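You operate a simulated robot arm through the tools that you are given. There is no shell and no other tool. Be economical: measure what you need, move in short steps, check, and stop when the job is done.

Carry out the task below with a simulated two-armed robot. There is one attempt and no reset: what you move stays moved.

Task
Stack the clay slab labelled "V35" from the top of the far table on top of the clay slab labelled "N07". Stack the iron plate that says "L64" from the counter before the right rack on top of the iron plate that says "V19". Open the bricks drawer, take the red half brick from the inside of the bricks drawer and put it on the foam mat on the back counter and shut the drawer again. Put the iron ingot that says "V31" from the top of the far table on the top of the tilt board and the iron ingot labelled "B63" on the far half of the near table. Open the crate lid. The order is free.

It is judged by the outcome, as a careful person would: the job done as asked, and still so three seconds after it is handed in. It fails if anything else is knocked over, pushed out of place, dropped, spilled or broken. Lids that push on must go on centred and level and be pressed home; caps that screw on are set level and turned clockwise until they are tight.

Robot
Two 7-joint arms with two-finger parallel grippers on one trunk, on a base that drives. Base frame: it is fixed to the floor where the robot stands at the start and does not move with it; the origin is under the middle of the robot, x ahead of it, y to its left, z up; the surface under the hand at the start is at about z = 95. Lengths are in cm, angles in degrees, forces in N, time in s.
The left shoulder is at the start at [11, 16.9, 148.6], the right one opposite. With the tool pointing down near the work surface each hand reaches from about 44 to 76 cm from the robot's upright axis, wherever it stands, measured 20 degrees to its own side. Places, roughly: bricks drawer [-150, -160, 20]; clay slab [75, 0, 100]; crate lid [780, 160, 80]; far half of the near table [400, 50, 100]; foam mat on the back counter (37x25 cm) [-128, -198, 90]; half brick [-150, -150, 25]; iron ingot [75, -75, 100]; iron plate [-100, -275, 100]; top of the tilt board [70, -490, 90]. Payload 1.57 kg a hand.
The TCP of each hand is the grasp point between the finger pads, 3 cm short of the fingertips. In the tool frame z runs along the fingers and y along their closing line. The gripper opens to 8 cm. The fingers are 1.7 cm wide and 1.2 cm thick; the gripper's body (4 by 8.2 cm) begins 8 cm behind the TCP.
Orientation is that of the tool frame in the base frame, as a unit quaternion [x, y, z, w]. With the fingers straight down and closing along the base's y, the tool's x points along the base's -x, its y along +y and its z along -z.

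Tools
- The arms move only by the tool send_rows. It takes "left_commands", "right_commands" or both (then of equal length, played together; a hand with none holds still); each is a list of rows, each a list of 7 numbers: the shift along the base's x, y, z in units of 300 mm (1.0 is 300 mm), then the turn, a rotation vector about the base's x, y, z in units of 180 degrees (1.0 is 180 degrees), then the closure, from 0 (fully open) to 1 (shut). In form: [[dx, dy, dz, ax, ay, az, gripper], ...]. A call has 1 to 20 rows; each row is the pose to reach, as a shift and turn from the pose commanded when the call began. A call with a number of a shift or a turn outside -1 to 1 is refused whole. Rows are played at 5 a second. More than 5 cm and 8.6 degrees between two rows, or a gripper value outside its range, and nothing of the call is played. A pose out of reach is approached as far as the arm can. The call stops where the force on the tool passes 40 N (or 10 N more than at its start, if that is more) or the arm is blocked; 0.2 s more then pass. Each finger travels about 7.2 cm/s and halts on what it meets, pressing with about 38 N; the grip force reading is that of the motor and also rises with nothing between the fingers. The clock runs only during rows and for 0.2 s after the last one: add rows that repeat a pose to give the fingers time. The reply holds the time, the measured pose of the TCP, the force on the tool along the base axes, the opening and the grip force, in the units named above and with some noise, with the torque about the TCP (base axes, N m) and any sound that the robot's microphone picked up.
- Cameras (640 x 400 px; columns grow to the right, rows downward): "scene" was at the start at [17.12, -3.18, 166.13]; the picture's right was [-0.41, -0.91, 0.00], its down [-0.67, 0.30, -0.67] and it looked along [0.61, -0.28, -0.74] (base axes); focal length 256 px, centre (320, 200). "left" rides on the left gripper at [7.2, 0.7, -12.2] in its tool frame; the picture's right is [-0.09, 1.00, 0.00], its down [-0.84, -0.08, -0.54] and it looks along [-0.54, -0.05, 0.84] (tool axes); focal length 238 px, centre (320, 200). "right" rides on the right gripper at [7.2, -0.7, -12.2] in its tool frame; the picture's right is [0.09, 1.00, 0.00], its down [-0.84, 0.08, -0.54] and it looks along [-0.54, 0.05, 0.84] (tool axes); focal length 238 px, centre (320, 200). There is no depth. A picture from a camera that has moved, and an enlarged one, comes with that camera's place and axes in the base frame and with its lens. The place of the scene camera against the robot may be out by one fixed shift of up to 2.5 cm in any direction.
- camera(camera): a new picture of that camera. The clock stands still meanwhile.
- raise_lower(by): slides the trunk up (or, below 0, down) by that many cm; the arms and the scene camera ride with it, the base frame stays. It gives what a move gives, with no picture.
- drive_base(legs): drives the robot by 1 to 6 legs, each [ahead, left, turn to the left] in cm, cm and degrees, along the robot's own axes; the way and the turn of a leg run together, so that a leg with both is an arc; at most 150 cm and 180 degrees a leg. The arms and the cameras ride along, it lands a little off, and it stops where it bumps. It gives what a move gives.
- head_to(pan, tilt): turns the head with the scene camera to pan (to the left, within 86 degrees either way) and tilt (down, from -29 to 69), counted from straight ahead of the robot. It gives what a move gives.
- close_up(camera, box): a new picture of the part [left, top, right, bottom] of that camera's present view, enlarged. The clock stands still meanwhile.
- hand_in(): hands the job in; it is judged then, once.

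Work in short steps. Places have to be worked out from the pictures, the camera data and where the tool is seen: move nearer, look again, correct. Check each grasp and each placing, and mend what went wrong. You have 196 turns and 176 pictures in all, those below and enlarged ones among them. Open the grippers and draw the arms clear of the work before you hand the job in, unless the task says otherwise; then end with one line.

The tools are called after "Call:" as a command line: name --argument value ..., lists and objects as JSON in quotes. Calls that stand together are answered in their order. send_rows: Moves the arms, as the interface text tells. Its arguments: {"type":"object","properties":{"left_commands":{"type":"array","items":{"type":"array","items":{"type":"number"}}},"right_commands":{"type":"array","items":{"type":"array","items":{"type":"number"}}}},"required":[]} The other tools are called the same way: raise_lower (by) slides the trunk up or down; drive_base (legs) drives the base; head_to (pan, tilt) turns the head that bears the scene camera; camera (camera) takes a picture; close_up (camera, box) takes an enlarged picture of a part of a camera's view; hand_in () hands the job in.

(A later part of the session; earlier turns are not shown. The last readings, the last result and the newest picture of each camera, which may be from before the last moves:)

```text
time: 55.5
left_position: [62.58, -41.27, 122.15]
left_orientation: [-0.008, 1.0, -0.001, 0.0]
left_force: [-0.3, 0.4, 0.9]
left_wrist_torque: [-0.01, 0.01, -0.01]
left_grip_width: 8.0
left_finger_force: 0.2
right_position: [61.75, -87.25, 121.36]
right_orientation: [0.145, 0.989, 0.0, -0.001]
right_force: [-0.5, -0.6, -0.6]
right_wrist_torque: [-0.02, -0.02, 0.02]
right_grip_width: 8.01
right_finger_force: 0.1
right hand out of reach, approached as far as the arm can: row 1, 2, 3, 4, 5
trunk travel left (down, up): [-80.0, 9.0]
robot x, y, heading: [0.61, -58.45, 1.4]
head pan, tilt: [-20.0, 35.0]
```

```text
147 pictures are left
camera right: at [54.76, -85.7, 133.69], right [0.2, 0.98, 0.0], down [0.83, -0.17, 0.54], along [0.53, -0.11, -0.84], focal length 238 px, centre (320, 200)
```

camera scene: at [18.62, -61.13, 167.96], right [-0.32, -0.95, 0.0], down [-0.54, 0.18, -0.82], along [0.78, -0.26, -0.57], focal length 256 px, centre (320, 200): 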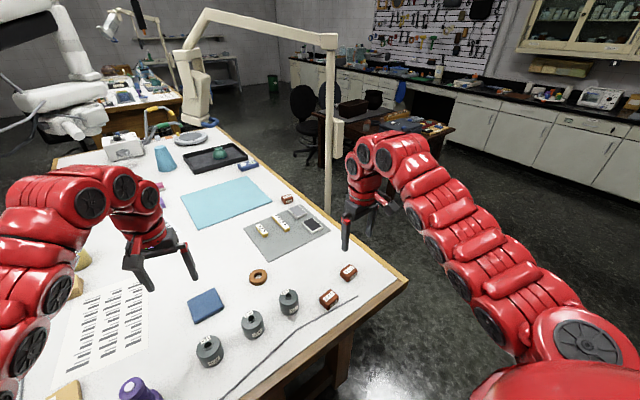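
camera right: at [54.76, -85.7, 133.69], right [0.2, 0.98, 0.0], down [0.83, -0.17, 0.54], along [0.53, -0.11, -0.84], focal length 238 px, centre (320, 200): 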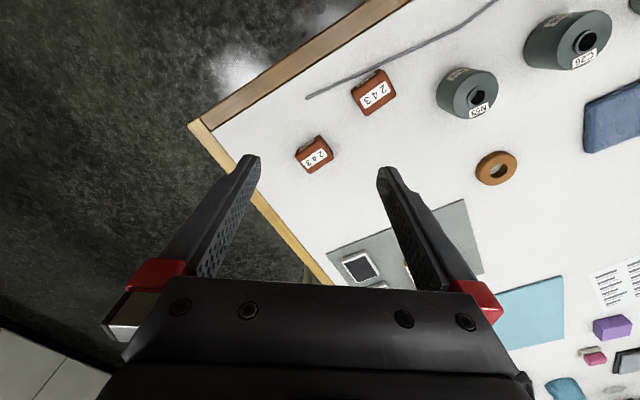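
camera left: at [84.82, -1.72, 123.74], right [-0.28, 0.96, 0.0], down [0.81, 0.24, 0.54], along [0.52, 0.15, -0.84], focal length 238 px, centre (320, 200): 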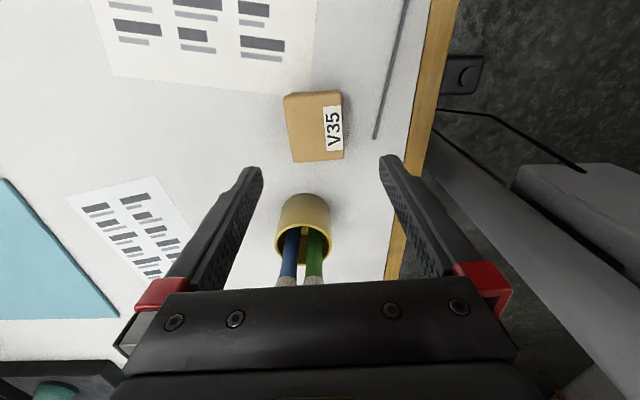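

Still pinned near the upper limit. I'll go back outward the way it came, lower there, then approach at lower height.

Call:
send_rows --right_commands '[[-0.05, -0.13, 0, 0, 0, 0, 0], [-0.1, -0.26, -0.03, 0, 0, 0, 0], [-0.15, -0.39, -0.06, 0, 0, 0, 0], [-0.2, -0.52, -0.1, 0, 0, 0.03, 0], [-0.25, -0.65, -0.14, 0, 0, 0.06, 0], [-0.3, -0.78, -0.18, 0, 0, 0.1, 0], [-0.35, -0.88, -0.22, 0, 0, 0.1, 0], [-0.4, -0.92, -0.28, 0, 0, 0.1, 0], [-0.4, -0.92, -0.36, 0, 0, 0.1, 0], [-0.4, -0.92, -0.36, 0, 0, 0.1, 0]]'

```text
time: 57.7
left_position: [62.5, -41.35, 122.18]
left_orientation: [-0.007, 1.0, 0.0, 0.001]
left_force: [0.1, 0.4, -0.3]
left_wrist_torque: [0.02, 0.03, -0.02]
left_grip_width: 7.99
left_finger_force: 0.1
right_position: [49.37, -114.14, 110.57]
right_orientation: [-0.013, 1.0, -0.001, 0.002]
right_force: [-0.4, 0.7, 0.2]
right_wrist_torque: [0.0, 0.01, -0.01]
right_grip_width: 8.0
right_finger_force: 0.1
right hand out of reach, approached as far as the arm can: row 1, 2, 3, 4, 5
trunk travel left (down, up): [-80.0, 9.0]
robot x, y, heading: [0.51, -59.07, 1.5]
head pan, tilt: [-20.0, 35.0]
```

Freed. Now approach V31 at z≈109.

Call:
send_rows --right_commands '[[0.04, 0.12, 0, 0, 0, 0, 0], [0.08, 0.24, 0, 0, 0, 0, 0], [0.12, 0.36, 0, 0, 0, 0, 0], [0.16, 0.48, 0, 0, 0, 0, 0], [0.2, 0.6, 0, 0, 0, 0, 0], [0.24, 0.72, 0, 0, 0, 0, 0], [0.28, 0.84, 0, 0, 0, 0, 0], [0.32, 0.96, -0.02, 0, 0, 0, 0], [0.36, 1, -0.04, 0, 0, 0, 0], [0.38, 1, -0.04, 0, 0, 0, 0]]'

Call:
camera --camera "right"

```text
time: 59.9
left_position: [63.19, -40.81, 121.71]
left_orientation: [-0.008, 1.0, -0.004, -0.002]
left_force: [0.7, 0.8, -0.2]
left_wrist_torque: [-0.05, 0.07, -0.02]
left_grip_width: 7.99
left_finger_force: 0.0
right_position: [61.36, -95.79, 105.96]
right_orientation: [-0.033, 0.998, -0.036, 0.05]
right_force: [0.6, -0.5, -1.7]
right_wrist_torque: [-0.02, 0.01, 0.01]
right_grip_width: 7.98
right_finger_force: 0.0
right hand out of reach, approached as far as the arm can: row 1, 2, 3, 4, 5, 6, 7, 8, 9, 10
trunk travel left (down, up): [-80.0, 9.0]
robot x, y, heading: [0.73, -58.53, 1.2]
head pan, tilt: [-20.0, 35.0]
```

```text
146 pictures are left
camera right: at [53.12, -96.23, 117.48], right [-0.15, 0.98, -0.08], down [0.77, 0.17, 0.61], along [0.62, 0.03, -0.79], focal length 238 px, centre (320, 200)
```

right: 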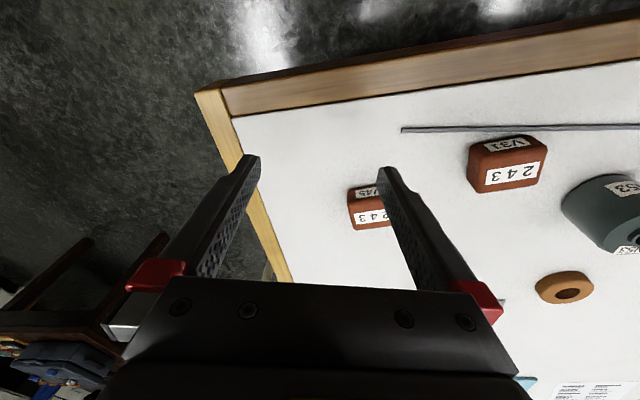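

The inward path hits a limit again and even tilts. I'll go back out, and try going inward at smaller radius as a test.

Call:
send_rows --right_commands '[[-0.04, -0.12, 0.02, 0, 0, 0, 0], [-0.08, -0.24, 0.04, 0, 0, 0, 0], [-0.12, -0.36, 0.06, 0, 0, 0, 0], [-0.16, -0.48, 0.06, 0, 0, 0, 0], [-0.2, -0.6, 0.06, 0, 0, 0, 0], [-0.24, -0.72, 0.06, 0, 0, 0, 0], [-0.28, -0.84, 0.06, 0, 0, 0, 0], [-0.32, -0.96, 0.06, 0, 0, 0, 0], [-0.36, -1, 0.06, 0, 0, 0, 0], [-0.38, -1, 0.06, 0, 0, 0, 0], [-0.38, -1, 0.06, 0, 0, 0, 0]]'

Call:
send_rows --right_commands '[[-0.08, 0.05, 0, 0, 0, 0, 0], [-0.16, 0.1, 0, 0, 0, 0, 0], [-0.24, 0.15, 0, 0, 0, 0, 0], [-0.28, 0.25, 0, 0, 0, 0, 0], [-0.28, 0.35, 0, 0, 0, 0, 0], [-0.28, 0.45, 0, 0, 0, 0, 0], [-0.24, 0.55, 0, 0, 0, 0, 0], [-0.2, 0.65, 0, 0, 0, 0, 0], [-0.16, 0.75, 0, 0, 0, 0, 0], [-0.12, 0.8, 0, 0, 0, 0, 0]]'

```text
time: 62.3
left_position: [62.44, -41.32, 122.22]
left_orientation: [-0.008, 1.0, -0.002, 0.001]
left_force: [0.2, -0.3, 0.2]
left_wrist_torque: [0.02, -0.02, 0.01]
left_grip_width: 8.01
left_finger_force: 0.1
right_position: [49.94, -126.59, 107.19]
right_orientation: [-0.036, 0.997, -0.032, 0.052]
right_force: [0.0, 0.3, -0.2]
right_wrist_torque: [0.06, 0.05, 0.0]
right_grip_width: 8.0
right_finger_force: 0.1
trunk travel left (down, up): [-80.0, 9.0]
robot x, y, heading: [0.57, -58.72, 0.9]
head pan, tilt: [-20.0, 35.0]
```

```text
time: 64.5
left_position: [62.53, -40.99, 122.17]
left_orientation: [-0.008, 1.0, -0.003, 0.001]
left_force: [0.3, 0.3, 0.7]
left_wrist_torque: [-0.03, -0.04, 0.0]
left_grip_width: 8.01
left_finger_force: 0.1
right_position: [38.91, -106.14, 102.98]
right_orientation: [-0.035, 0.997, -0.05, 0.051]
right_force: [-1.0, 0.7, -0.7]
right_wrist_torque: [-0.05, -0.01, 0.01]
right_grip_width: 8.01
right_finger_force: 0.0
right hand out of reach, approached as far as the arm can: row 4, 5, 6, 7, 8, 9, 10
trunk travel left (down, up): [-80.0, 9.0]
robot x, y, heading: [0.24, -58.69, 1.4]
head pan, tilt: [-20.0, 35.0]
```

The right arm isn't coming inboard, so I'll do the work with the left hand. First level and park the right hand where it was comfortable.

Call:
send_rows --right_commands '[[0.05, -0.08, 0.05, 0.01, 0.01, -0.007, 0], [0.1, -0.16, 0.12, 0.02, 0.02, -0.014, 0], [0.16, -0.24, 0.2, 0.032, 0.032, -0.022, 0], [0.24, -0.3, 0.28, 0.032, 0.032, -0.022, 0], [0.24, -0.3, 0.28, 0.032, 0.032, -0.022, 0]]'

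```text
time: 65.9
left_position: [62.64, -41.08, 122.0]
left_orientation: [-0.008, 1.0, -0.002, -0.001]
left_force: [0.7, 0.9, -0.1]
left_wrist_torque: [-0.03, 0.03, 0.0]
left_grip_width: 8.02
left_finger_force: 0.0
right_position: [49.64, -110.92, 107.08]
right_orientation: [0.019, 0.99, 0.117, 0.073]
right_force: [-0.4, -0.1, -1.0]
right_wrist_torque: [-0.03, 0.04, 0.0]
right_grip_width: 8.02
right_finger_force: 0.0
right hand out of reach, approached as far as the arm can: row 1, 2, 3, 4
trunk travel left (down, up): [-80.0, 9.0]
robot x, y, heading: [0.3, -58.32, 1.4]
head pan, tilt: [-20.0, 35.0]
stopped in row 5 (right hand): the arm was blocked; the commanded pose is now the measured one
```

The arm reports blocked—look at it.

Call:
head_to --pan -55 --tilt 40

Call:
camera --camera "scene"

```text
time: 66.9
left_position: [62.57, -41.32, 122.13]
left_orientation: [-0.008, 1.0, -0.002, 0.001]
left_force: [-0.5, 0.4, 0.3]
left_wrist_torque: [0.0, -0.03, 0.03]
left_grip_width: 8.0
left_finger_force: 0.0
right_position: [49.32, -111.11, 106.99]
right_orientation: [0.019, 0.99, 0.118, 0.075]
right_force: [-0.6, 0.6, 0.0]
right_wrist_torque: [-0.01, 0.02, -0.01]
right_grip_width: 8.02
right_finger_force: 0.2
trunk travel left (down, up): [-80.0, 9.0]
robot x, y, heading: [0.38, -58.43, 1.8]
head pan, tilt: [-55.0, 40.0]
```

```text
145 pictures are left
camera scene: at [15.35, -65.15, 167.22], right [-0.8, -0.6, 0.0], down [-0.38, 0.52, -0.77], along [0.46, -0.62, -0.64], focal length 256 px, centre (320, 200)
```

scene: 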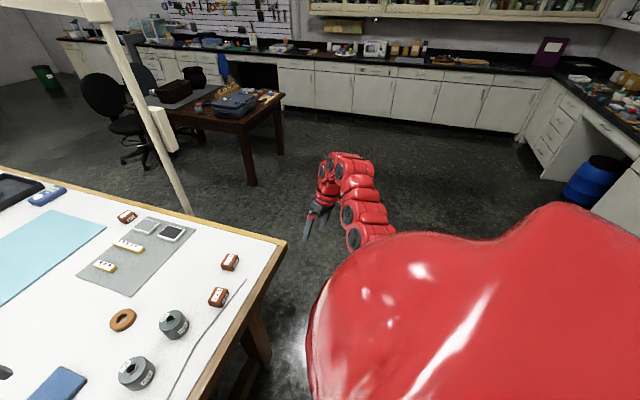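

Try levelling it again while moving outward and up in a gentler way.

Call:
send_rows --right_commands '[[0, -0.03, 0.03, -0.019, 0.012, 0.003, 0], [0, -0.06, 0.06, -0.038, 0.024, 0.006, 0], [-0.02, -0.09, 0.1, -0.056, 0.036, 0.009, 0], [-0.04, -0.12, 0.14, -0.075, 0.048, 0.012, 0], [-0.06, -0.14, 0.18, -0.075, 0.048, 0.012, 0], [-0.06, -0.14, 0.2, -0.075, 0.048, 0.012, 0]]'

```text
time: 68.3
left_position: [62.48, -41.21, 122.22]
left_orientation: [-0.008, 1.0, -0.001, 0.001]
left_force: [0.2, -0.6, 0.0]
left_wrist_torque: [-0.02, 0.0, -0.02]
left_grip_width: 8.02
left_finger_force: 0.0
right_position: [47.48, -115.25, 113.05]
right_orientation: [0.0, 1.0, -0.001, -0.001]
right_force: [0.1, -0.5, -0.2]
right_wrist_torque: [0.03, 0.02, 0.01]
right_grip_width: 7.98
right_finger_force: 0.0
trunk travel left (down, up): [-80.0, 9.0]
robot x, y, heading: [0.34, -58.73, 1.3]
head pan, tilt: [-55.0, 40.0]
```

Levelled. A small probe to see whether inboard motion works now, lower and slower.

Call:
send_rows --right_commands '[[0, 0, -0.08, 0, 0, 0, 0], [0, 0, -0.16, 0, 0, 0, 0], [0.03, 0.06, -0.2, 0, 0, 0, 0], [0.06, 0.12, -0.2, 0, 0, 0.02, 0], [0.09, 0.18, -0.2, 0, 0, 0.04, 0], [0.12, 0.24, -0.2, 0, 0, 0.06, 0], [0.14, 0.32, -0.2, 0, 0, 0.08, 0], [0.16, 0.4, -0.2, 0, 0, 0.1, 0]]'

```text
time: 70.1
left_position: [62.54, -41.35, 122.26]
left_orientation: [-0.008, 1.0, -0.001, 0.001]
left_force: [0.3, -0.2, 1.1]
left_wrist_torque: [0.05, -0.06, -0.01]
left_grip_width: 8.02
left_finger_force: 0.0
right_position: [52.73, -107.96, 103.95]
right_orientation: [-0.138, 0.99, 0.002, -0.001]
right_force: [0.2, 0.1, -0.1]
right_wrist_torque: [0.02, 0.0, 0.0]
right_grip_width: 8.0
right_finger_force: 0.1
right hand out of reach, approached as far as the arm can: row 4, 5, 6, 7, 8
trunk travel left (down, up): [-80.0, 9.0]
robot x, y, heading: [0.23, -58.23, 1.5]
head pan, tilt: [-55.0, 40.0]
```

The right arm just won't go inboard here, so it stays parked; I'll use the left hand. Park right, drive 30 cm right, and look with the left camera.

Call:
send_rows --right_commands '[[-0.05, -0.08, 0.08, 0, 0, -0.04, 0], [-0.1, -0.16, 0.16, 0, 0, -0.08, 0], [-0.17, -0.24, 0.3, 0, 0, -0.088, 0], [-0.17, -0.24, 0.3, 0, 0, -0.088, 0]]'

Call:
drive_base --legs '[[0, -33, 0]]'

Call:
send_rows --left_commands '[[0, 0, -0.08, 0, 0, 0.03, 0], [0, 0, -0.16, 0, 0, 0.06, 0], [0, 0, -0.25, 0, 0, 0.09, 0], [0, 0, -0.34, 0, 0, 0.1, 0], [0, 0, -0.34, 0, 0, 0.1, 0]]'

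Call:
camera --camera "left"

```text
refused: row 3 steps farther than a row can; nothing moved
```

```text
time: 72.2
left_position: [63.13, -74.11, 122.25]
left_orientation: [-0.006, 1.0, -0.001, 0.0]
left_force: [-0.5, 0.7, -0.1]
left_wrist_torque: [-0.01, 0.01, -0.01]
left_grip_width: 8.02
left_finger_force: 0.1
right_position: [53.28, -140.66, 103.92]
right_orientation: [-0.136, 0.991, 0.001, -0.001]
right_force: [0.7, -0.6, 0.5]
right_wrist_torque: [-0.02, -0.01, -0.03]
right_grip_width: 8.0
right_finger_force: 0.0
trunk travel left (down, up): [-80.0, 9.0]
robot x, y, heading: [0.81, -91.42, 1.2]
head pan, tilt: [-55.0, 40.0]
```

```text
time: 73.4
left_position: [65.14, -73.3, 109.52]
left_orientation: [-0.163, 0.987, 0.0, 0.0]
left_force: [-0.4, 0.8, 0.3]
left_wrist_torque: [0.02, 0.02, 0.03]
left_grip_width: 8.0
left_finger_force: 0.0
left hand out of reach, approached as far as the arm can: row 1, 2, 3, 4, 5
right_position: [53.27, -140.7, 103.87]
right_orientation: [-0.135, 0.991, 0.001, -0.001]
right_force: [-0.6, -0.5, 0.2]
right_wrist_torque: [-0.01, -0.02, 0.0]
right_grip_width: 8.0
right_finger_force: 0.1
trunk travel left (down, up): [-80.0, 9.0]
robot x, y, heading: [1.18, -91.24, 1.3]
head pan, tilt: [-55.0, 40.0]
```

```text
144 pictures are left
camera left: at [57.99, -75.13, 121.92], right [-0.23, 0.97, 0.0], down [0.82, 0.2, 0.54], along [0.53, 0.13, -0.84], focal length 238 px, centre (320, 200)
```

left: 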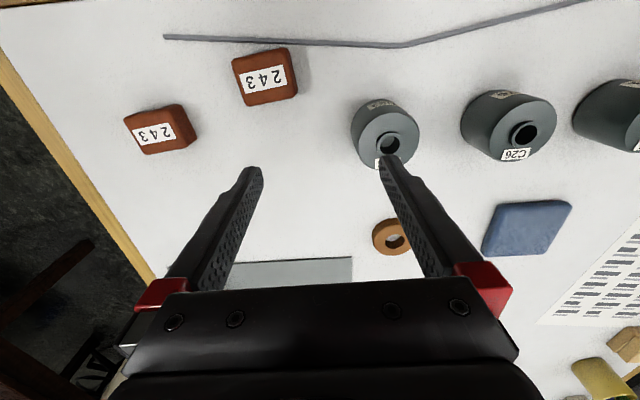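

Both arms get limited when held high, so raise the trunk 9 cm and lower the hands relative to the body.

Call:
raise_lower --by 8.5

Call:
send_rows --left_commands '[[0, 0, -0.06, 0, 0, 0, 0], [0, 0, -0.12, 0, 0, 0, 0], [0, -0.05, -0.2, 0, 0, 0, 0], [-0.05, -0.1, -0.28, 0, 0, 0, 0], [-0.08, -0.15, -0.28, 0, 0, 0, 0], [-0.08, -0.15, -0.28, 0, 0, 0, 0]]' --right_commands '[[0, 0, -0.06, 0, 0, 0, 0], [0, 0, -0.12, 0, 0, 0, 0], [0, 0.05, -0.2, 0, 0, 0, 0], [0, 0.1, -0.28, 0, 0, 0, 0], [0, 0.15, -0.28, 0, 0, 0, 0], [0, 0.2, -0.28, 0, 0, 0, 0]]'

```text
time: 74.7
left_position: [65.14, -73.2, 118.26]
left_orientation: [-0.163, 0.987, -0.001, 0.0]
left_force: [0.5, -0.1, 0.9]
left_wrist_torque: [-0.02, 0.03, -0.01]
left_grip_width: 8.0
left_finger_force: 0.1
right_position: [53.4, -140.74, 112.5]
right_orientation: [-0.136, 0.991, 0.001, -0.001]
right_force: [-0.5, -0.1, -0.3]
right_wrist_torque: [0.01, -0.02, 0.0]
right_grip_width: 8.01
right_finger_force: 0.1
trunk travel left (down, up): [-88.5, 0.5]
robot x, y, heading: [0.85, -91.57, 1.4]
head pan, tilt: [-55.0, 40.0]
```

```text
time: 76.0
left_position: [62.75, -77.7, 109.58]
left_orientation: [-0.163, 0.987, -0.001, 0.0]
left_force: [-0.7, 0.3, -0.2]
left_wrist_torque: [-0.01, -0.01, -0.02]
left_grip_width: 7.99
left_finger_force: 0.0
right_position: [53.3, -134.61, 104.09]
right_orientation: [-0.135, 0.991, 0.0, -0.001]
right_force: [-0.3, 0.3, 0.0]
right_wrist_torque: [0.0, -0.03, 0.02]
right_grip_width: 7.99
right_finger_force: 0.1
trunk travel left (down, up): [-88.5, 0.5]
robot x, y, heading: [1.7, -91.6, 1.3]
head pan, tilt: [-55.0, 40.0]
```

Both arms now respond freely. V31 centre (61.4,-79.2), axis 114°. Align the left hand, descend and grip.

Call:
send_rows --left_commands '[[-0.04, -0.05, -0.08, 0, 0, 0.03, 0], [-0.04, -0.05, -0.18, 0, 0, 0.03, 0], [-0.04, -0.05, -0.28, 0, 0, 0.03, 0], [-0.04, -0.05, -0.34, 0, 0, 0.03, 0], [-0.04, -0.05, -0.365, 0, 0, 0.03, 0], [-0.04, -0.05, -0.365, 0, 0, 0.03, 0.5], [-0.04, -0.05, -0.365, 0, 0, 0.03, 1], [-0.04, -0.05, -0.365, 0, 0, 0.03, 1], [-0.04, -0.05, -0.365, 0, 0, 0.03, 1], [-0.04, -0.05, -0.345, 0, 0, 0.03, 1], [-0.04, -0.05, -0.325, 0, 0, 0.03, 1], [-0.04, -0.05, -0.3, 0, 0, 0.03, 1]]'

Call:
camera --camera "left"

```text
time: 78.7
left_position: [61.59, -79.14, 100.88]
left_orientation: [-0.21, 0.978, -0.001, -0.001]
left_force: [0.7, 0.7, -5.1]
left_wrist_torque: [0.01, -0.01, 0.03]
left_grip_width: 4.98
left_finger_force: 37.8
right_position: [53.33, -134.65, 104.06]
right_orientation: [-0.135, 0.991, 0.001, -0.002]
right_force: [0.2, 0.4, 0.5]
right_wrist_torque: [-0.01, 0.03, 0.03]
right_grip_width: 8.01
right_finger_force: 0.1
trunk travel left (down, up): [-88.5, 0.5]
robot x, y, heading: [1.4, -91.16, 1.1]
head pan, tilt: [-55.0, 40.0]
```

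```text
143 pictures are left
camera left: at [54.8, -81.61, 113.04], right [-0.33, 0.95, 0.0], down [0.8, 0.27, 0.54], along [0.51, 0.17, -0.84], focal length 238 px, centre (320, 200)
```

left: 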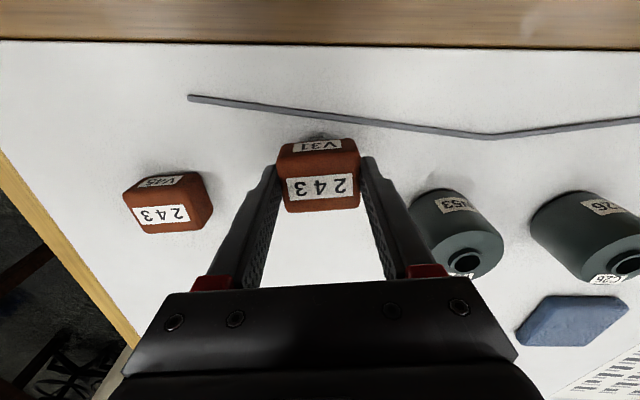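

V31 is held (label confirmed). Lift, back away, turn right and head toward the tilt board, stopping midway to look.

Call:
send_rows --left_commands '[[0, 0, 0.08, 0, 0, 0, 1], [0, 0, 0.16, 0, 0, 0, 1], [0, 0, 0.26, 0, 0, 0, 1], [0, 0, 0.36, 0, 0, 0, 1], [-0.04, 0, 0.4, 0, 0, 0, 1]]' --right_commands '[[0, 0, 0.05, 0, 0, 0, 0], [0, 0, 0.1, 0, 0, 0, 0], [0, 0, 0.15, 0, 0, 0, 0], [0, 0, 0.2, 0, 0, 0, 0], [0, 0, 0.2, 0, 0, 0, 0]]'

Call:
drive_base --legs '[[-30, 0, 0], [0, 0, -92], [110, 30, 0], [80, 25, 0]]'

Call:
head_to --pan 0 --tilt 25

Call:
camera --camera "scene"

```text
time: 79.8
left_position: [63.01, -79.39, 110.9]
left_orientation: [-0.209, 0.978, 0.0, 0.0]
left_force: [0.0, -0.2, -3.9]
left_wrist_torque: [0.03, -0.01, 0.0]
left_grip_width: 4.99
left_finger_force: 37.7
left hand out of reach, approached as far as the arm can: row 4, 5
right_position: [53.97, -135.02, 108.66]
right_orientation: [-0.136, 0.991, 0.0, -0.002]
right_force: [-1.1, 0.9, -0.4]
right_wrist_torque: [0.0, 0.01, 0.02]
right_grip_width: 7.99
right_finger_force: 0.1
right hand out of reach, approached as far as the arm can: row 4, 5
trunk travel left (down, up): [-88.5, 0.5]
robot x, y, heading: [1.18, -91.41, 1.3]
head pan, tilt: [-55.0, 40.0]
```

```text
time: 95.5
left_position: [26.81, -349.42, 111.0]
left_orientation: [0.564, 0.825, 0.0, -0.001]
left_force: [0.1, 0.1, -3.8]
left_wrist_torque: [0.02, 0.02, 0.0]
left_grip_width: 4.95
left_finger_force: 37.6
right_position: [-28.48, -337.38, 108.73]
right_orientation: [0.625, 0.781, 0.0, 0.0]
right_force: [-0.1, -0.5, -0.8]
right_wrist_torque: [-0.02, -0.02, 0.03]
right_grip_width: 7.98
right_finger_force: 0.1
trunk travel left (down, up): [-88.5, 0.5]
robot x, y, heading: [18.38, -286.85, -91.5]
head pan, tilt: [-55.0, 40.0]
```

```text
time: 96.7
left_position: [26.78, -349.47, 110.88]
left_orientation: [0.565, 0.825, 0.0, -0.001]
left_force: [-0.5, 0.1, -3.6]
left_wrist_torque: [0.05, 0.02, -0.01]
left_grip_width: 4.97
left_finger_force: 38.0
right_position: [-28.32, -337.36, 108.66]
right_orientation: [0.625, 0.781, 0.001, -0.001]
right_force: [-0.2, 0.6, -0.1]
right_wrist_torque: [0.02, 0.04, 0.0]
right_grip_width: 8.0
right_finger_force: 0.0
trunk travel left (down, up): [-88.5, 0.5]
robot x, y, heading: [18.12, -286.89, -91.5]
head pan, tilt: [0.0, 25.0]
```

```text
142 pictures are left
camera scene: at [19.4, -304.28, 178.03], right [-1.0, 0.03, 0.0], down [0.01, 0.42, -0.91], along [-0.03, -0.91, -0.42], focal length 256 px, centre (320, 200)
```

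scene: 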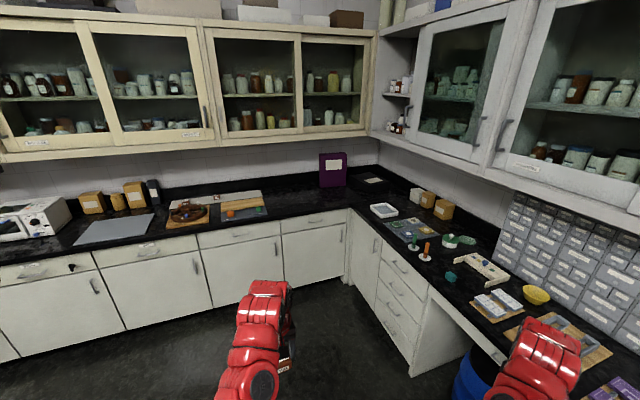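

Call:
close_up --camera "scene" --box '[60, 160, 300, 270]'

Call:
close_up --camera "scene" --box '[360, 180, 600, 330]'

```text
2.67 times, centred on (180, 215) of scene
camera zoom: at [19.4, -304.28, 178.03], right [-1.0, 0.03, 0.0], down [0.01, 0.42, -0.91], along [-0.03, -0.91, -0.42], focal length 683 px, centre (693, 160)
```

zoom: 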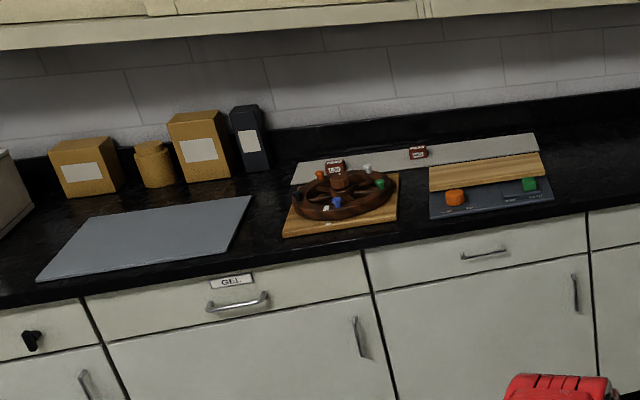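

```text
2.67 times, centred on (480, 255) of scene
camera zoom: at [19.4, -304.28, 178.03], right [-1.0, 0.03, 0.0], down [0.01, 0.42, -0.91], along [-0.03, -0.91, -0.42], focal length 683 px, centre (-107, 53)
```

zoom: 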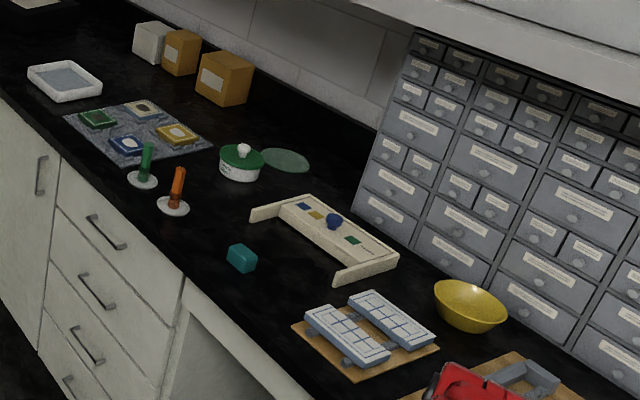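

The candidate board is by the green/orange cylinders. Drive closer and look again.

Call:
drive_base --legs '[[90, 45, 0]]'

Call:
head_to --pan 10 --tilt 35

Call:
camera --camera "scene"

```text
time: 101.8
left_position: [66.26, -440.19, 111.0]
left_orientation: [0.574, 0.819, 0.0, 0.0]
left_force: [0.1, -0.1, -4.3]
left_wrist_torque: [0.0, -0.03, 0.01]
left_grip_width: 4.95
left_finger_force: 37.8
right_position: [11.57, -426.74, 108.86]
right_orientation: [0.634, 0.774, 0.0, -0.001]
right_force: [0.1, 0.2, -0.1]
right_wrist_torque: [-0.01, -0.03, -0.01]
right_grip_width: 8.02
right_finger_force: 0.1
trunk travel left (down, up): [-88.5, 0.5]
robot x, y, heading: [59.03, -377.47, -92.9]
head pan, tilt: [0.0, 25.0]
```

```text
time: 102.6
left_position: [66.25, -440.13, 110.88]
left_orientation: [0.574, 0.819, 0.001, -0.001]
left_force: [0.0, 0.5, -4.1]
left_wrist_torque: [0.01, -0.03, 0.01]
left_grip_width: 4.98
left_finger_force: 38.3
right_position: [11.57, -426.83, 108.84]
right_orientation: [0.634, 0.773, 0.001, -0.001]
right_force: [-0.3, 0.4, -0.3]
right_wrist_torque: [0.02, -0.05, 0.0]
right_grip_width: 8.0
right_finger_force: 0.1
trunk travel left (down, up): [-88.5, 0.5]
robot x, y, heading: [59.31, -377.41, -93.3]
head pan, tilt: [10.0, 35.0]
```

```text
139 pictures are left
camera scene: at [61.62, -394.37, 176.46], right [-0.99, -0.12, 0.0], down [-0.07, 0.57, -0.82], along [0.1, -0.81, -0.57], focal length 256 px, centre (320, 200)
```

scene: 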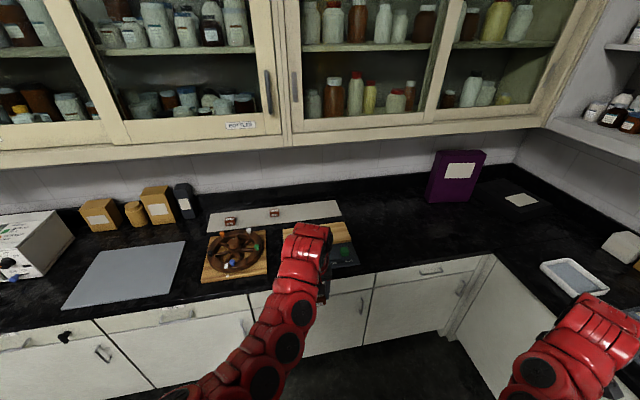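

Call:
camera --camera "left"

Call:
close_up --camera "scene" --box '[180, 180, 380, 300]'

```text
138 pictures are left
camera left: at [64.46, -433.4, 123.16], right [0.97, 0.25, 0.0], down [0.21, -0.81, 0.54], along [0.14, -0.52, -0.84], focal length 238 px, centre (320, 200)
```

left: 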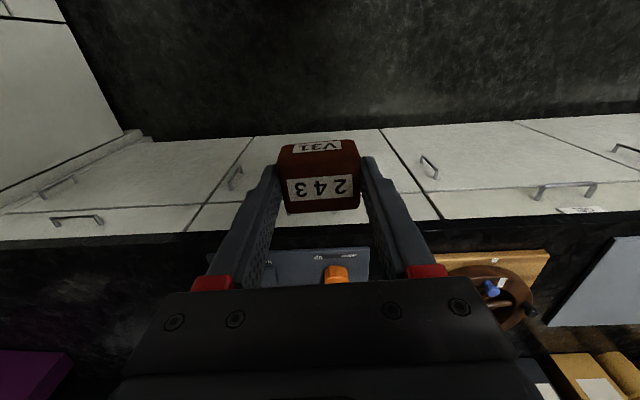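

```text
3.20 times, centred on (280, 240) of scene
camera zoom: at [61.62, -394.37, 176.46], right [-0.99, -0.12, 0.0], down [-0.07, 0.57, -0.82], along [0.1, -0.81, -0.57], focal length 819 px, centre (448, 72)
```

zoom: 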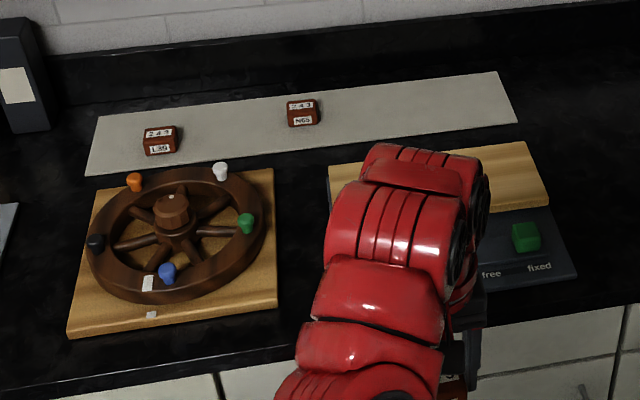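

Need a clear view of the board; swing the left hand to the left.

Call:
send_rows --left_commands '[[0.12, 0.02, 0, 0, 0, 0, 1], [0.24, 0.06, 0, 0, 0, 0, 1], [0.36, 0.1, 0, 0, 0, 0, 1], [0.48, 0.14, 0, 0, 0, 0, 1], [0.6, 0.18, 0, 0, 0, 0, 1], [0.7, 0.22, 0, 0, 0, 0, 1], [0.7, 0.22, 0, 0, 0, 0, 1]]'

Call:
camera --camera "scene"

Call:
close_up --camera "scene" --box '[200, 170, 400, 295]'

```text
time: 104.2
left_position: [87.0, -432.92, 107.39]
left_orientation: [0.575, 0.818, 0.0, 0.001]
left_force: [-0.9, -0.1, -4.5]
left_wrist_torque: [0.01, -0.02, -0.01]
left_grip_width: 4.98
left_finger_force: 38.0
left hand out of reach, approached as far as the arm can: row 1, 2, 3, 4, 5, 6, 7
right_position: [11.53, -426.73, 108.78]
right_orientation: [0.634, 0.774, 0.0, -0.001]
right_force: [-0.7, 0.0, -0.5]
right_wrist_torque: [-0.03, 0.02, 0.01]
right_grip_width: 7.98
right_finger_force: 0.0
trunk travel left (down, up): [-88.5, 0.5]
robot x, y, heading: [59.24, -377.78, -92.8]
head pan, tilt: [10.0, 35.0]
```

```text
136 pictures are left
camera scene: at [61.61, -394.33, 176.46], right [-0.99, -0.12, 0.0], down [-0.07, 0.57, -0.82], along [0.1, -0.81, -0.57], focal length 256 px, centre (320, 200)
```

scene: 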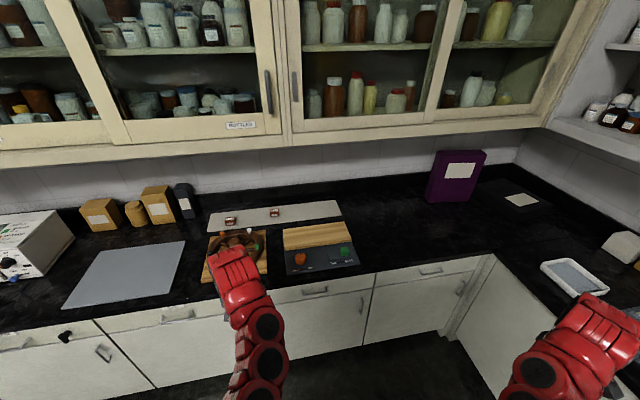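

```text
3.20 times, centred on (300, 232) of scene
camera zoom: at [61.61, -394.33, 176.46], right [-0.99, -0.12, 0.0], down [-0.07, 0.57, -0.82], along [0.1, -0.81, -0.57], focal length 819 px, centre (384, 96)
```

zoom: 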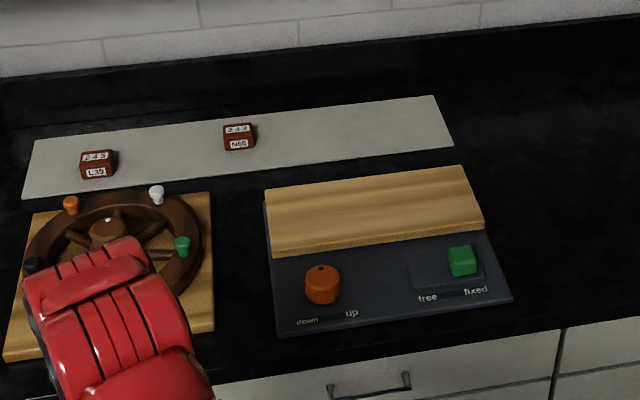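

The board is about 31×14 cm, centre ≈ (74.5,-487), lock at "fixed". The counters are turned ~18°, so I'll turn to face squarely and approach.

Call:
drive_base --legs '[[0, 0, 21], [0, -31, 0], [42, 0, 0]]'

Call:
camera --camera "left"

Call:
camera --camera "scene"

```text
time: 109.6
left_position: [88.26, -470.19, 107.53]
left_orientation: [0.422, 0.907, -0.001, 0.003]
left_force: [-0.2, -0.2, -3.6]
left_wrist_torque: [-0.02, 0.04, -0.03]
left_grip_width: 4.97
left_finger_force: 38.7
right_position: [15.44, -490.41, 108.83]
right_orientation: [0.488, 0.873, 0.0, 0.0]
right_force: [-0.3, 0.1, -1.4]
right_wrist_torque: [0.01, 0.0, 0.03]
right_grip_width: 8.01
right_finger_force: 0.1
trunk travel left (down, up): [-88.5, 0.5]
robot x, y, heading: [43.27, -427.75, -72.6]
head pan, tilt: [10.0, 35.0]
```

```text
134 pictures are left
camera left: at [83.88, -464.28, 119.72], right [0.82, 0.57, 0.0], down [0.48, -0.69, 0.55], along [0.31, -0.45, -0.84], focal length 238 px, centre (320, 200)
```

left: 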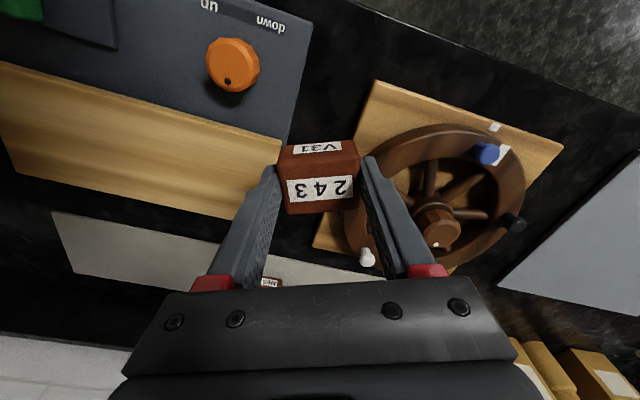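

```text
133 pictures are left
camera scene: at [51.34, -443.16, 176.48], right [-0.89, -0.46, 0.0], down [-0.26, 0.51, -0.82], along [0.38, -0.73, -0.57], focal length 256 px, centre (320, 200)
```

scene: 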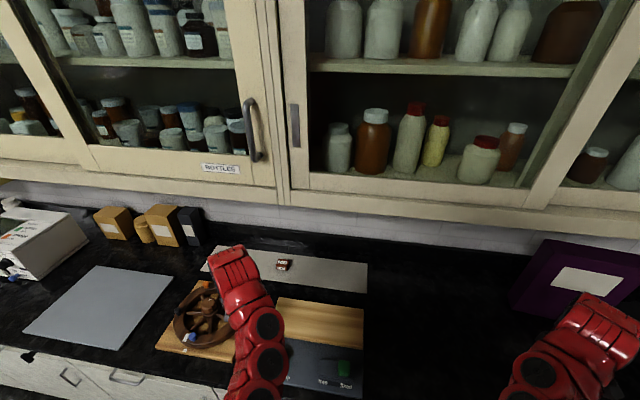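

Board top z≈90, centre ≈ (74,-487). Move V31 over it and turn it parallel to the board.

Call:
send_rows --left_commands '[[-0.1, -0.11, -0.02, 0, 0, -0.03, 1], [-0.2, -0.22, -0.04, 0, 0, -0.06, 1], [-0.3, -0.34, -0.06, 0, 0, -0.09, 1], [-0.4, -0.46, -0.08, 0, 0, -0.11, 1], [-0.475, -0.55, -0.1, 0, 0, -0.11, 1], [-0.475, -0.55, -0.2, 0, 0, -0.11, 1], [-0.475, -0.55, -0.3, 0, 0, -0.11, 1], [-0.475, -0.55, -0.3, 0, 0, -0.11, 1]]'

Call:
camera --camera "left"

Call:
close_up --camera "scene" --box '[180, 240, 400, 400]'

```text
time: 111.4
left_position: [73.95, -486.8, 98.31]
left_orientation: [0.571, 0.821, -0.001, 0.001]
left_force: [0.6, -0.4, -4.4]
left_wrist_torque: [0.0, -0.01, 0.01]
left_grip_width: 4.95
left_finger_force: 38.6
right_position: [15.51, -490.49, 108.7]
right_orientation: [0.488, 0.873, 0.001, -0.002]
right_force: [0.0, -1.1, 0.2]
right_wrist_torque: [0.03, -0.04, 0.0]
right_grip_width: 7.98
right_finger_force: 0.1
trunk travel left (down, up): [-88.5, 0.5]
robot x, y, heading: [42.84, -427.72, -72.6]
head pan, tilt: [10.0, 35.0]
```

```text
132 pictures are left
camera left: at [71.91, -479.83, 110.57], right [0.97, 0.26, 0.0], down [0.22, -0.81, 0.55], along [0.14, -0.53, -0.84], focal length 238 px, centre (320, 200)
```

left: 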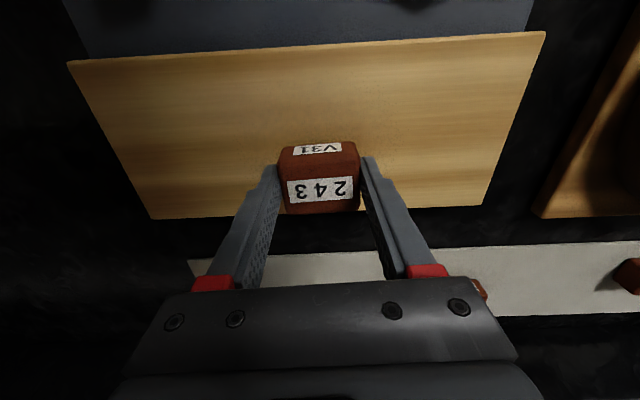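

```text
2.50 times, centred on (290, 320) of scene
camera zoom: at [51.33, -443.3, 176.47], right [-0.89, -0.46, 0.0], down [-0.26, 0.51, -0.82], along [0.38, -0.73, -0.57], focal length 640 px, centre (395, -100)
```

zoom: 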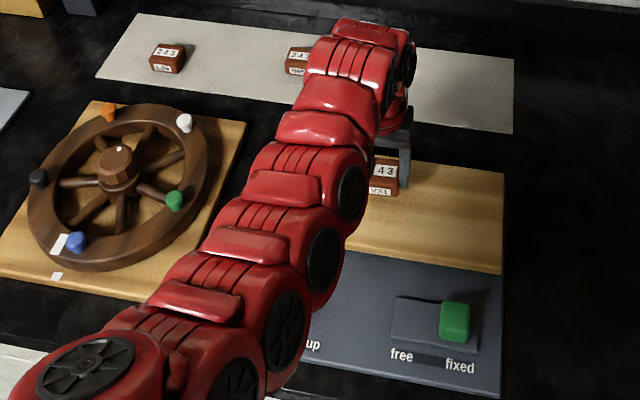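

Centred over the board. Descend toward contact.

Call:
send_rows --left_commands '[[0, 0, -0.05, 0, 0, 0, 1], [0, 0, -0.1, 0, 0, 0, 1], [0, 0, -0.125, 0, 0, 0, 1], [0, 0, -0.135, 0, 0, 0, 1], [0, 0, -0.145, 0, 0, 0, 1], [0, 0, -0.155, 0, 0, 0, 1], [0, 0, -0.16, 0, 0, 0, 1]]'

```text
time: 112.4
left_position: [73.81, -486.73, 94.97]
left_orientation: [0.572, 0.82, -0.003, 0.005]
left_force: [-3.4, 6.0, 19.5]
left_wrist_torque: [0.25, 0.15, -0.19]
left_grip_width: 4.97
left_finger_force: 37.9
right_position: [15.3, -490.19, 108.81]
right_orientation: [0.489, 0.872, 0.0, 0.0]
right_force: [2.0, 0.0, -0.2]
right_wrist_torque: [0.01, 0.04, -0.02]
right_grip_width: 8.01
right_finger_force: 0.2
trunk travel left (down, up): [-88.5, 0.5]
robot x, y, heading: [43.12, -427.63, -72.7]
head pan, tilt: [10.0, 35.0]
stopped in row 5 (left hand): the force on the tool passed its limit at 51 N (the readings are from after the stop); the commanded pose is now the measured one
```

Contact made. Open and rise a little, then check that the ingot stays.

Call:
send_rows --left_commands '[[0, 0, 0.005, 0, 0, 0, 1], [0, 0, 0.005, 0, 0, 0, 0.6], [0, 0, 0.005, 0, 0, 0, 0], [0, 0, 0.005, 0, 0, 0, 0], [0, 0, 0.06, 0, 0, 0, 0], [0, 0, 0.16, 0, 0, 0, 0], [0, 0, 0.3, 0, 0, 0, 0], [0, 0, 0.4, 0, 0, 0, 0]]'

Call:
camera --camera "left"

```text
time: 114.2
left_position: [74.0, -487.32, 106.91]
left_orientation: [0.571, 0.821, -0.003, 0.002]
left_force: [-0.1, -0.5, 0.5]
left_wrist_torque: [-0.04, 0.01, -0.01]
left_grip_width: 8.01
left_finger_force: 0.1
right_position: [15.64, -490.45, 108.75]
right_orientation: [0.488, 0.873, 0.001, 0.0]
right_force: [0.6, -0.1, -0.7]
right_wrist_torque: [0.02, 0.02, -0.01]
right_grip_width: 8.0
right_finger_force: 0.0
trunk travel left (down, up): [-88.5, 0.5]
robot x, y, heading: [43.12, -428.01, -72.5]
head pan, tilt: [10.0, 35.0]
```

```text
130 pictures are left
camera left: at [72.06, -480.26, 119.12], right [0.97, 0.26, 0.0], down [0.22, -0.81, 0.55], along [0.14, -0.53, -0.84], focal length 238 px, centre (320, 200)
```

left: 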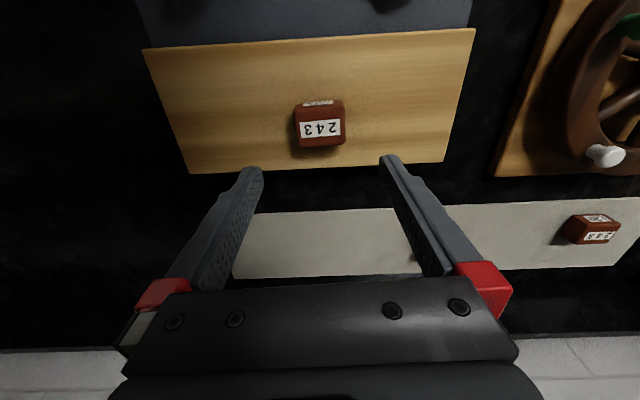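

V31 rests on the board. Back away and go to face the counter before the right rack.

Call:
drive_base --legs '[[-110, 0, 0], [0, 0, -90], [0, -88, 0]]'

Call:
head_to --pan 5 --tilt 40

Call:
camera --camera "scene"

```text
time: 128.1
left_position: [-74.29, -264.7, 106.75]
left_orientation: [0.988, 0.154, -0.004, 0.001]
left_force: [0.7, -0.6, 0.4]
left_wrist_torque: [0.03, -0.01, -0.04]
left_grip_width: 7.98
left_finger_force: 0.0
right_position: [-74.8, -205.98, 108.62]
right_orientation: [0.968, 0.25, 0.001, 0.0]
right_force: [-0.3, -0.2, -0.1]
right_wrist_torque: [0.01, 0.03, 0.0]
right_grip_width: 8.03
right_finger_force: 0.1
trunk travel left (down, up): [-88.5, 0.5]
robot x, y, heading: [-13.64, -236.63, -165.4]
head pan, tilt: [10.0, 35.0]
```

```text
time: 128.7
left_position: [-74.3, -264.68, 106.9]
left_orientation: [0.988, 0.154, -0.004, 0.002]
left_force: [-0.6, 0.4, 0.0]
left_wrist_torque: [0.02, 0.01, 0.0]
left_grip_width: 7.97
left_finger_force: 0.1
right_position: [-74.85, -206.03, 108.69]
right_orientation: [0.968, 0.25, 0.001, 0.0]
right_force: [-0.4, -0.3, -0.3]
right_wrist_torque: [0.01, -0.03, 0.03]
right_grip_width: 7.98
right_finger_force: 0.0
trunk travel left (down, up): [-88.5, 0.5]
robot x, y, heading: [-13.39, -236.14, -165.4]
head pan, tilt: [5.0, 40.0]
```

```text
129 pictures are left
camera scene: at [-27.48, -241.19, 175.72], right [-0.34, 0.94, 0.0], down [0.61, 0.22, -0.77], along [-0.72, -0.26, -0.64], focal length 256 px, centre (320, 200)
```

scene: 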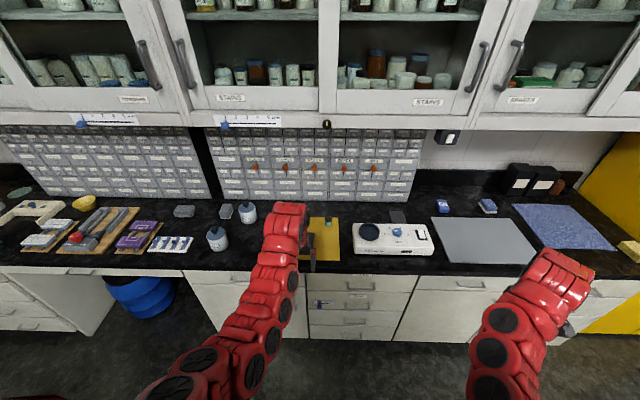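

Call:
close_up --camera "scene" --box '[150, 180, 360, 290]'

Call:
camera --camera "left"

Call:
close_up --camera "scene" --box '[360, 180, 640, 360]'

```text
3.05 times, centred on (255, 235) of scene
camera zoom: at [-27.48, -241.19, 175.72], right [-0.34, 0.94, 0.0], down [0.61, 0.22, -0.77], along [-0.72, -0.26, -0.64], focal length 780 px, centre (518, 93)
```

zoom: 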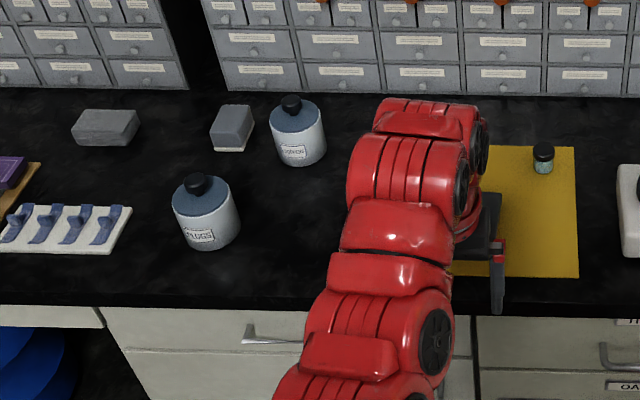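

```text
127 pictures are left
camera left: at [-67.22, -263.23, 119.07], right [0.22, -0.98, 0.0], down [-0.82, -0.18, 0.55], along [-0.54, -0.12, -0.84], focal length 238 px, centre (320, 200)
```

left: 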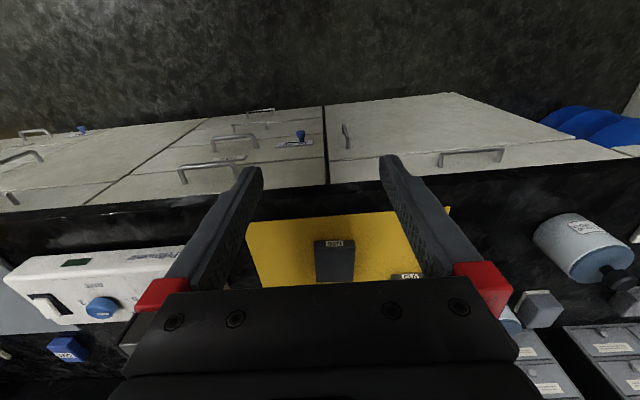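

```text
2.22 times, centred on (500, 270) of scene
camera zoom: at [-27.48, -241.19, 175.72], right [-0.34, 0.94, 0.0], down [0.61, 0.22, -0.77], along [-0.72, -0.26, -0.64], focal length 569 px, centre (-80, 44)
```

zoom: 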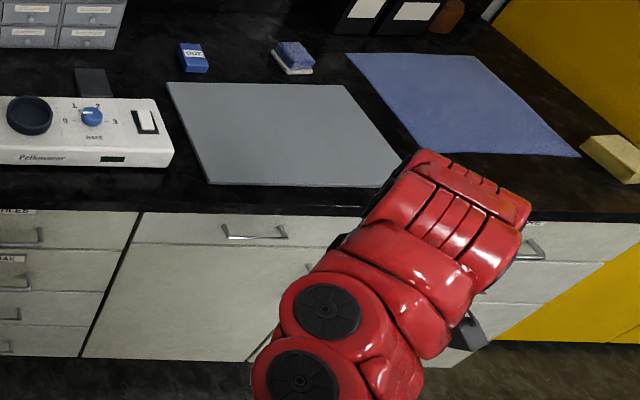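

Call:
close_up --camera "left" --box '[230, 195, 470, 295]'

```text
2.67 times, centred on (350, 245) of left
camera zoom: at [-67.22, -263.23, 119.07], right [0.22, -0.98, 0.0], down [-0.82, -0.18, 0.55], along [-0.54, -0.12, -0.84], focal length 636 px, centre (240, 80)
```

zoom: 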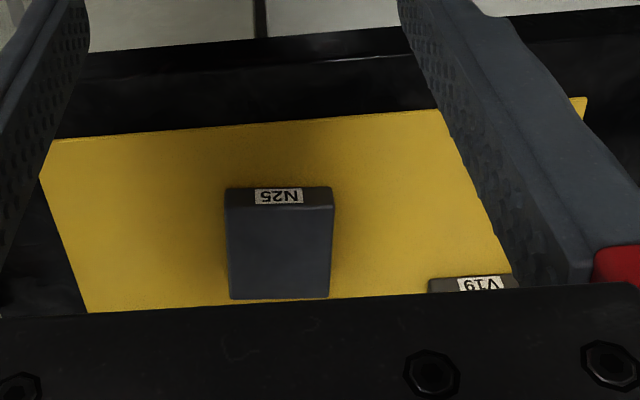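

V19 and N25 seen; find L64 by moving the left hand aside to clear the scene view.

Call:
send_rows --left_commands '[[0.06, -0.12, 0, 0, 0, 0, 0], [0.12, -0.24, 0, 0, 0, 0, 0], [0.18, -0.36, 0, 0, 0, 0, 0], [0.24, -0.48, 0, 0, 0, 0, 0], [0.3, -0.6, 0, 0, 0, 0, 0], [0.36, -0.7, 0, 0, 0, 0, 0]]'

Call:
close_up --camera "scene" --box '[220, 190, 440, 300]'

```text
time: 130.1
left_position: [-63.34, -285.72, 106.41]
left_orientation: [0.988, 0.154, -0.005, 0.001]
left_force: [0.4, -0.2, 0.6]
left_wrist_torque: [0.01, -0.01, -0.04]
left_grip_width: 8.0
left_finger_force: 0.0
right_position: [-74.83, -206.2, 108.83]
right_orientation: [0.968, 0.249, 0.001, 0.0]
right_force: [-0.7, -0.5, 0.9]
right_wrist_torque: [0.02, -0.01, -0.01]
right_grip_width: 7.99
right_finger_force: 0.0
trunk travel left (down, up): [-88.5, 0.5]
robot x, y, heading: [-13.47, -236.22, -165.3]
head pan, tilt: [5.0, 40.0]
```

```text
2.91 times, centred on (330, 245) of scene
camera zoom: at [-27.38, -241.33, 175.72], right [-0.34, 0.94, 0.0], down [0.61, 0.22, -0.77], along [-0.72, -0.26, -0.64], focal length 745 px, centre (291, 69)
```

zoom: 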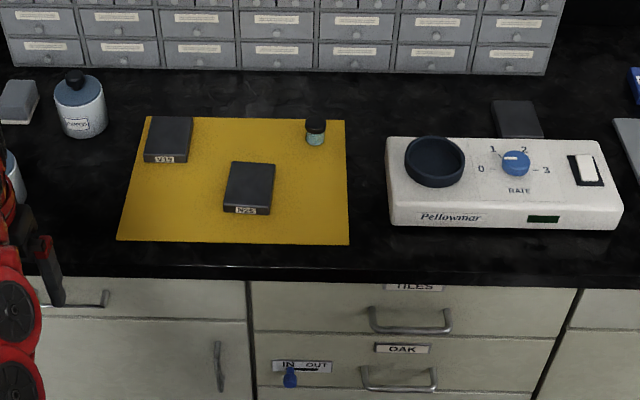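

L64 must be the dark plate behind the "Pellowmar" machine, about (-126,-236); V19 is at about (-101,-289). Drive closer for L64.

Call:
drive_base --legs '[[0, -44, 3], [33, 0, 0]]'

Call:
camera --camera "left"

Call:
camera --camera "scene"

```text
time: 134.7
left_position: [-104.73, -256.32, 106.47]
left_orientation: [0.983, 0.184, -0.005, 0.001]
left_force: [-0.4, 0.1, -1.0]
left_wrist_torque: [0.0, 0.01, 0.01]
left_grip_width: 7.99
left_finger_force: 0.0
right_position: [-120.92, -177.62, 108.76]
right_orientation: [0.96, 0.279, 0.001, 0.0]
right_force: [-0.1, 0.3, 0.5]
right_wrist_torque: [0.03, 0.0, 0.0]
right_grip_width: 8.01
right_finger_force: 0.1
trunk travel left (down, up): [-88.5, 0.5]
robot x, y, heading: [-58.72, -204.21, -161.8]
head pan, tilt: [5.0, 40.0]
```

```text
123 pictures are left
camera left: at [-97.78, -254.42, 118.66], right [0.27, -0.96, 0.0], down [-0.8, -0.23, 0.55], along [-0.53, -0.15, -0.84], focal length 238 px, centre (320, 200)
```

left: 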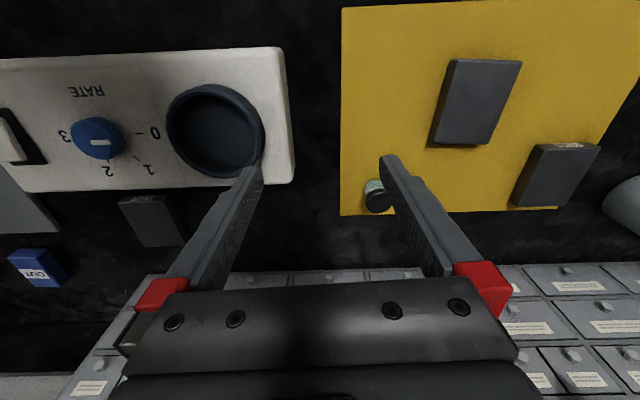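

```text
122 pictures are left
camera scene: at [-71.52, -209.91, 175.73], right [-0.39, 0.92, 0.0], down [0.59, 0.25, -0.77], along [-0.7, -0.3, -0.64], focal length 256 px, centre (320, 200)
```

scene: 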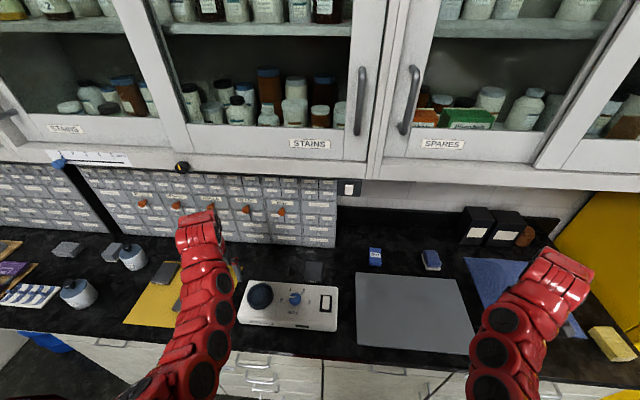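

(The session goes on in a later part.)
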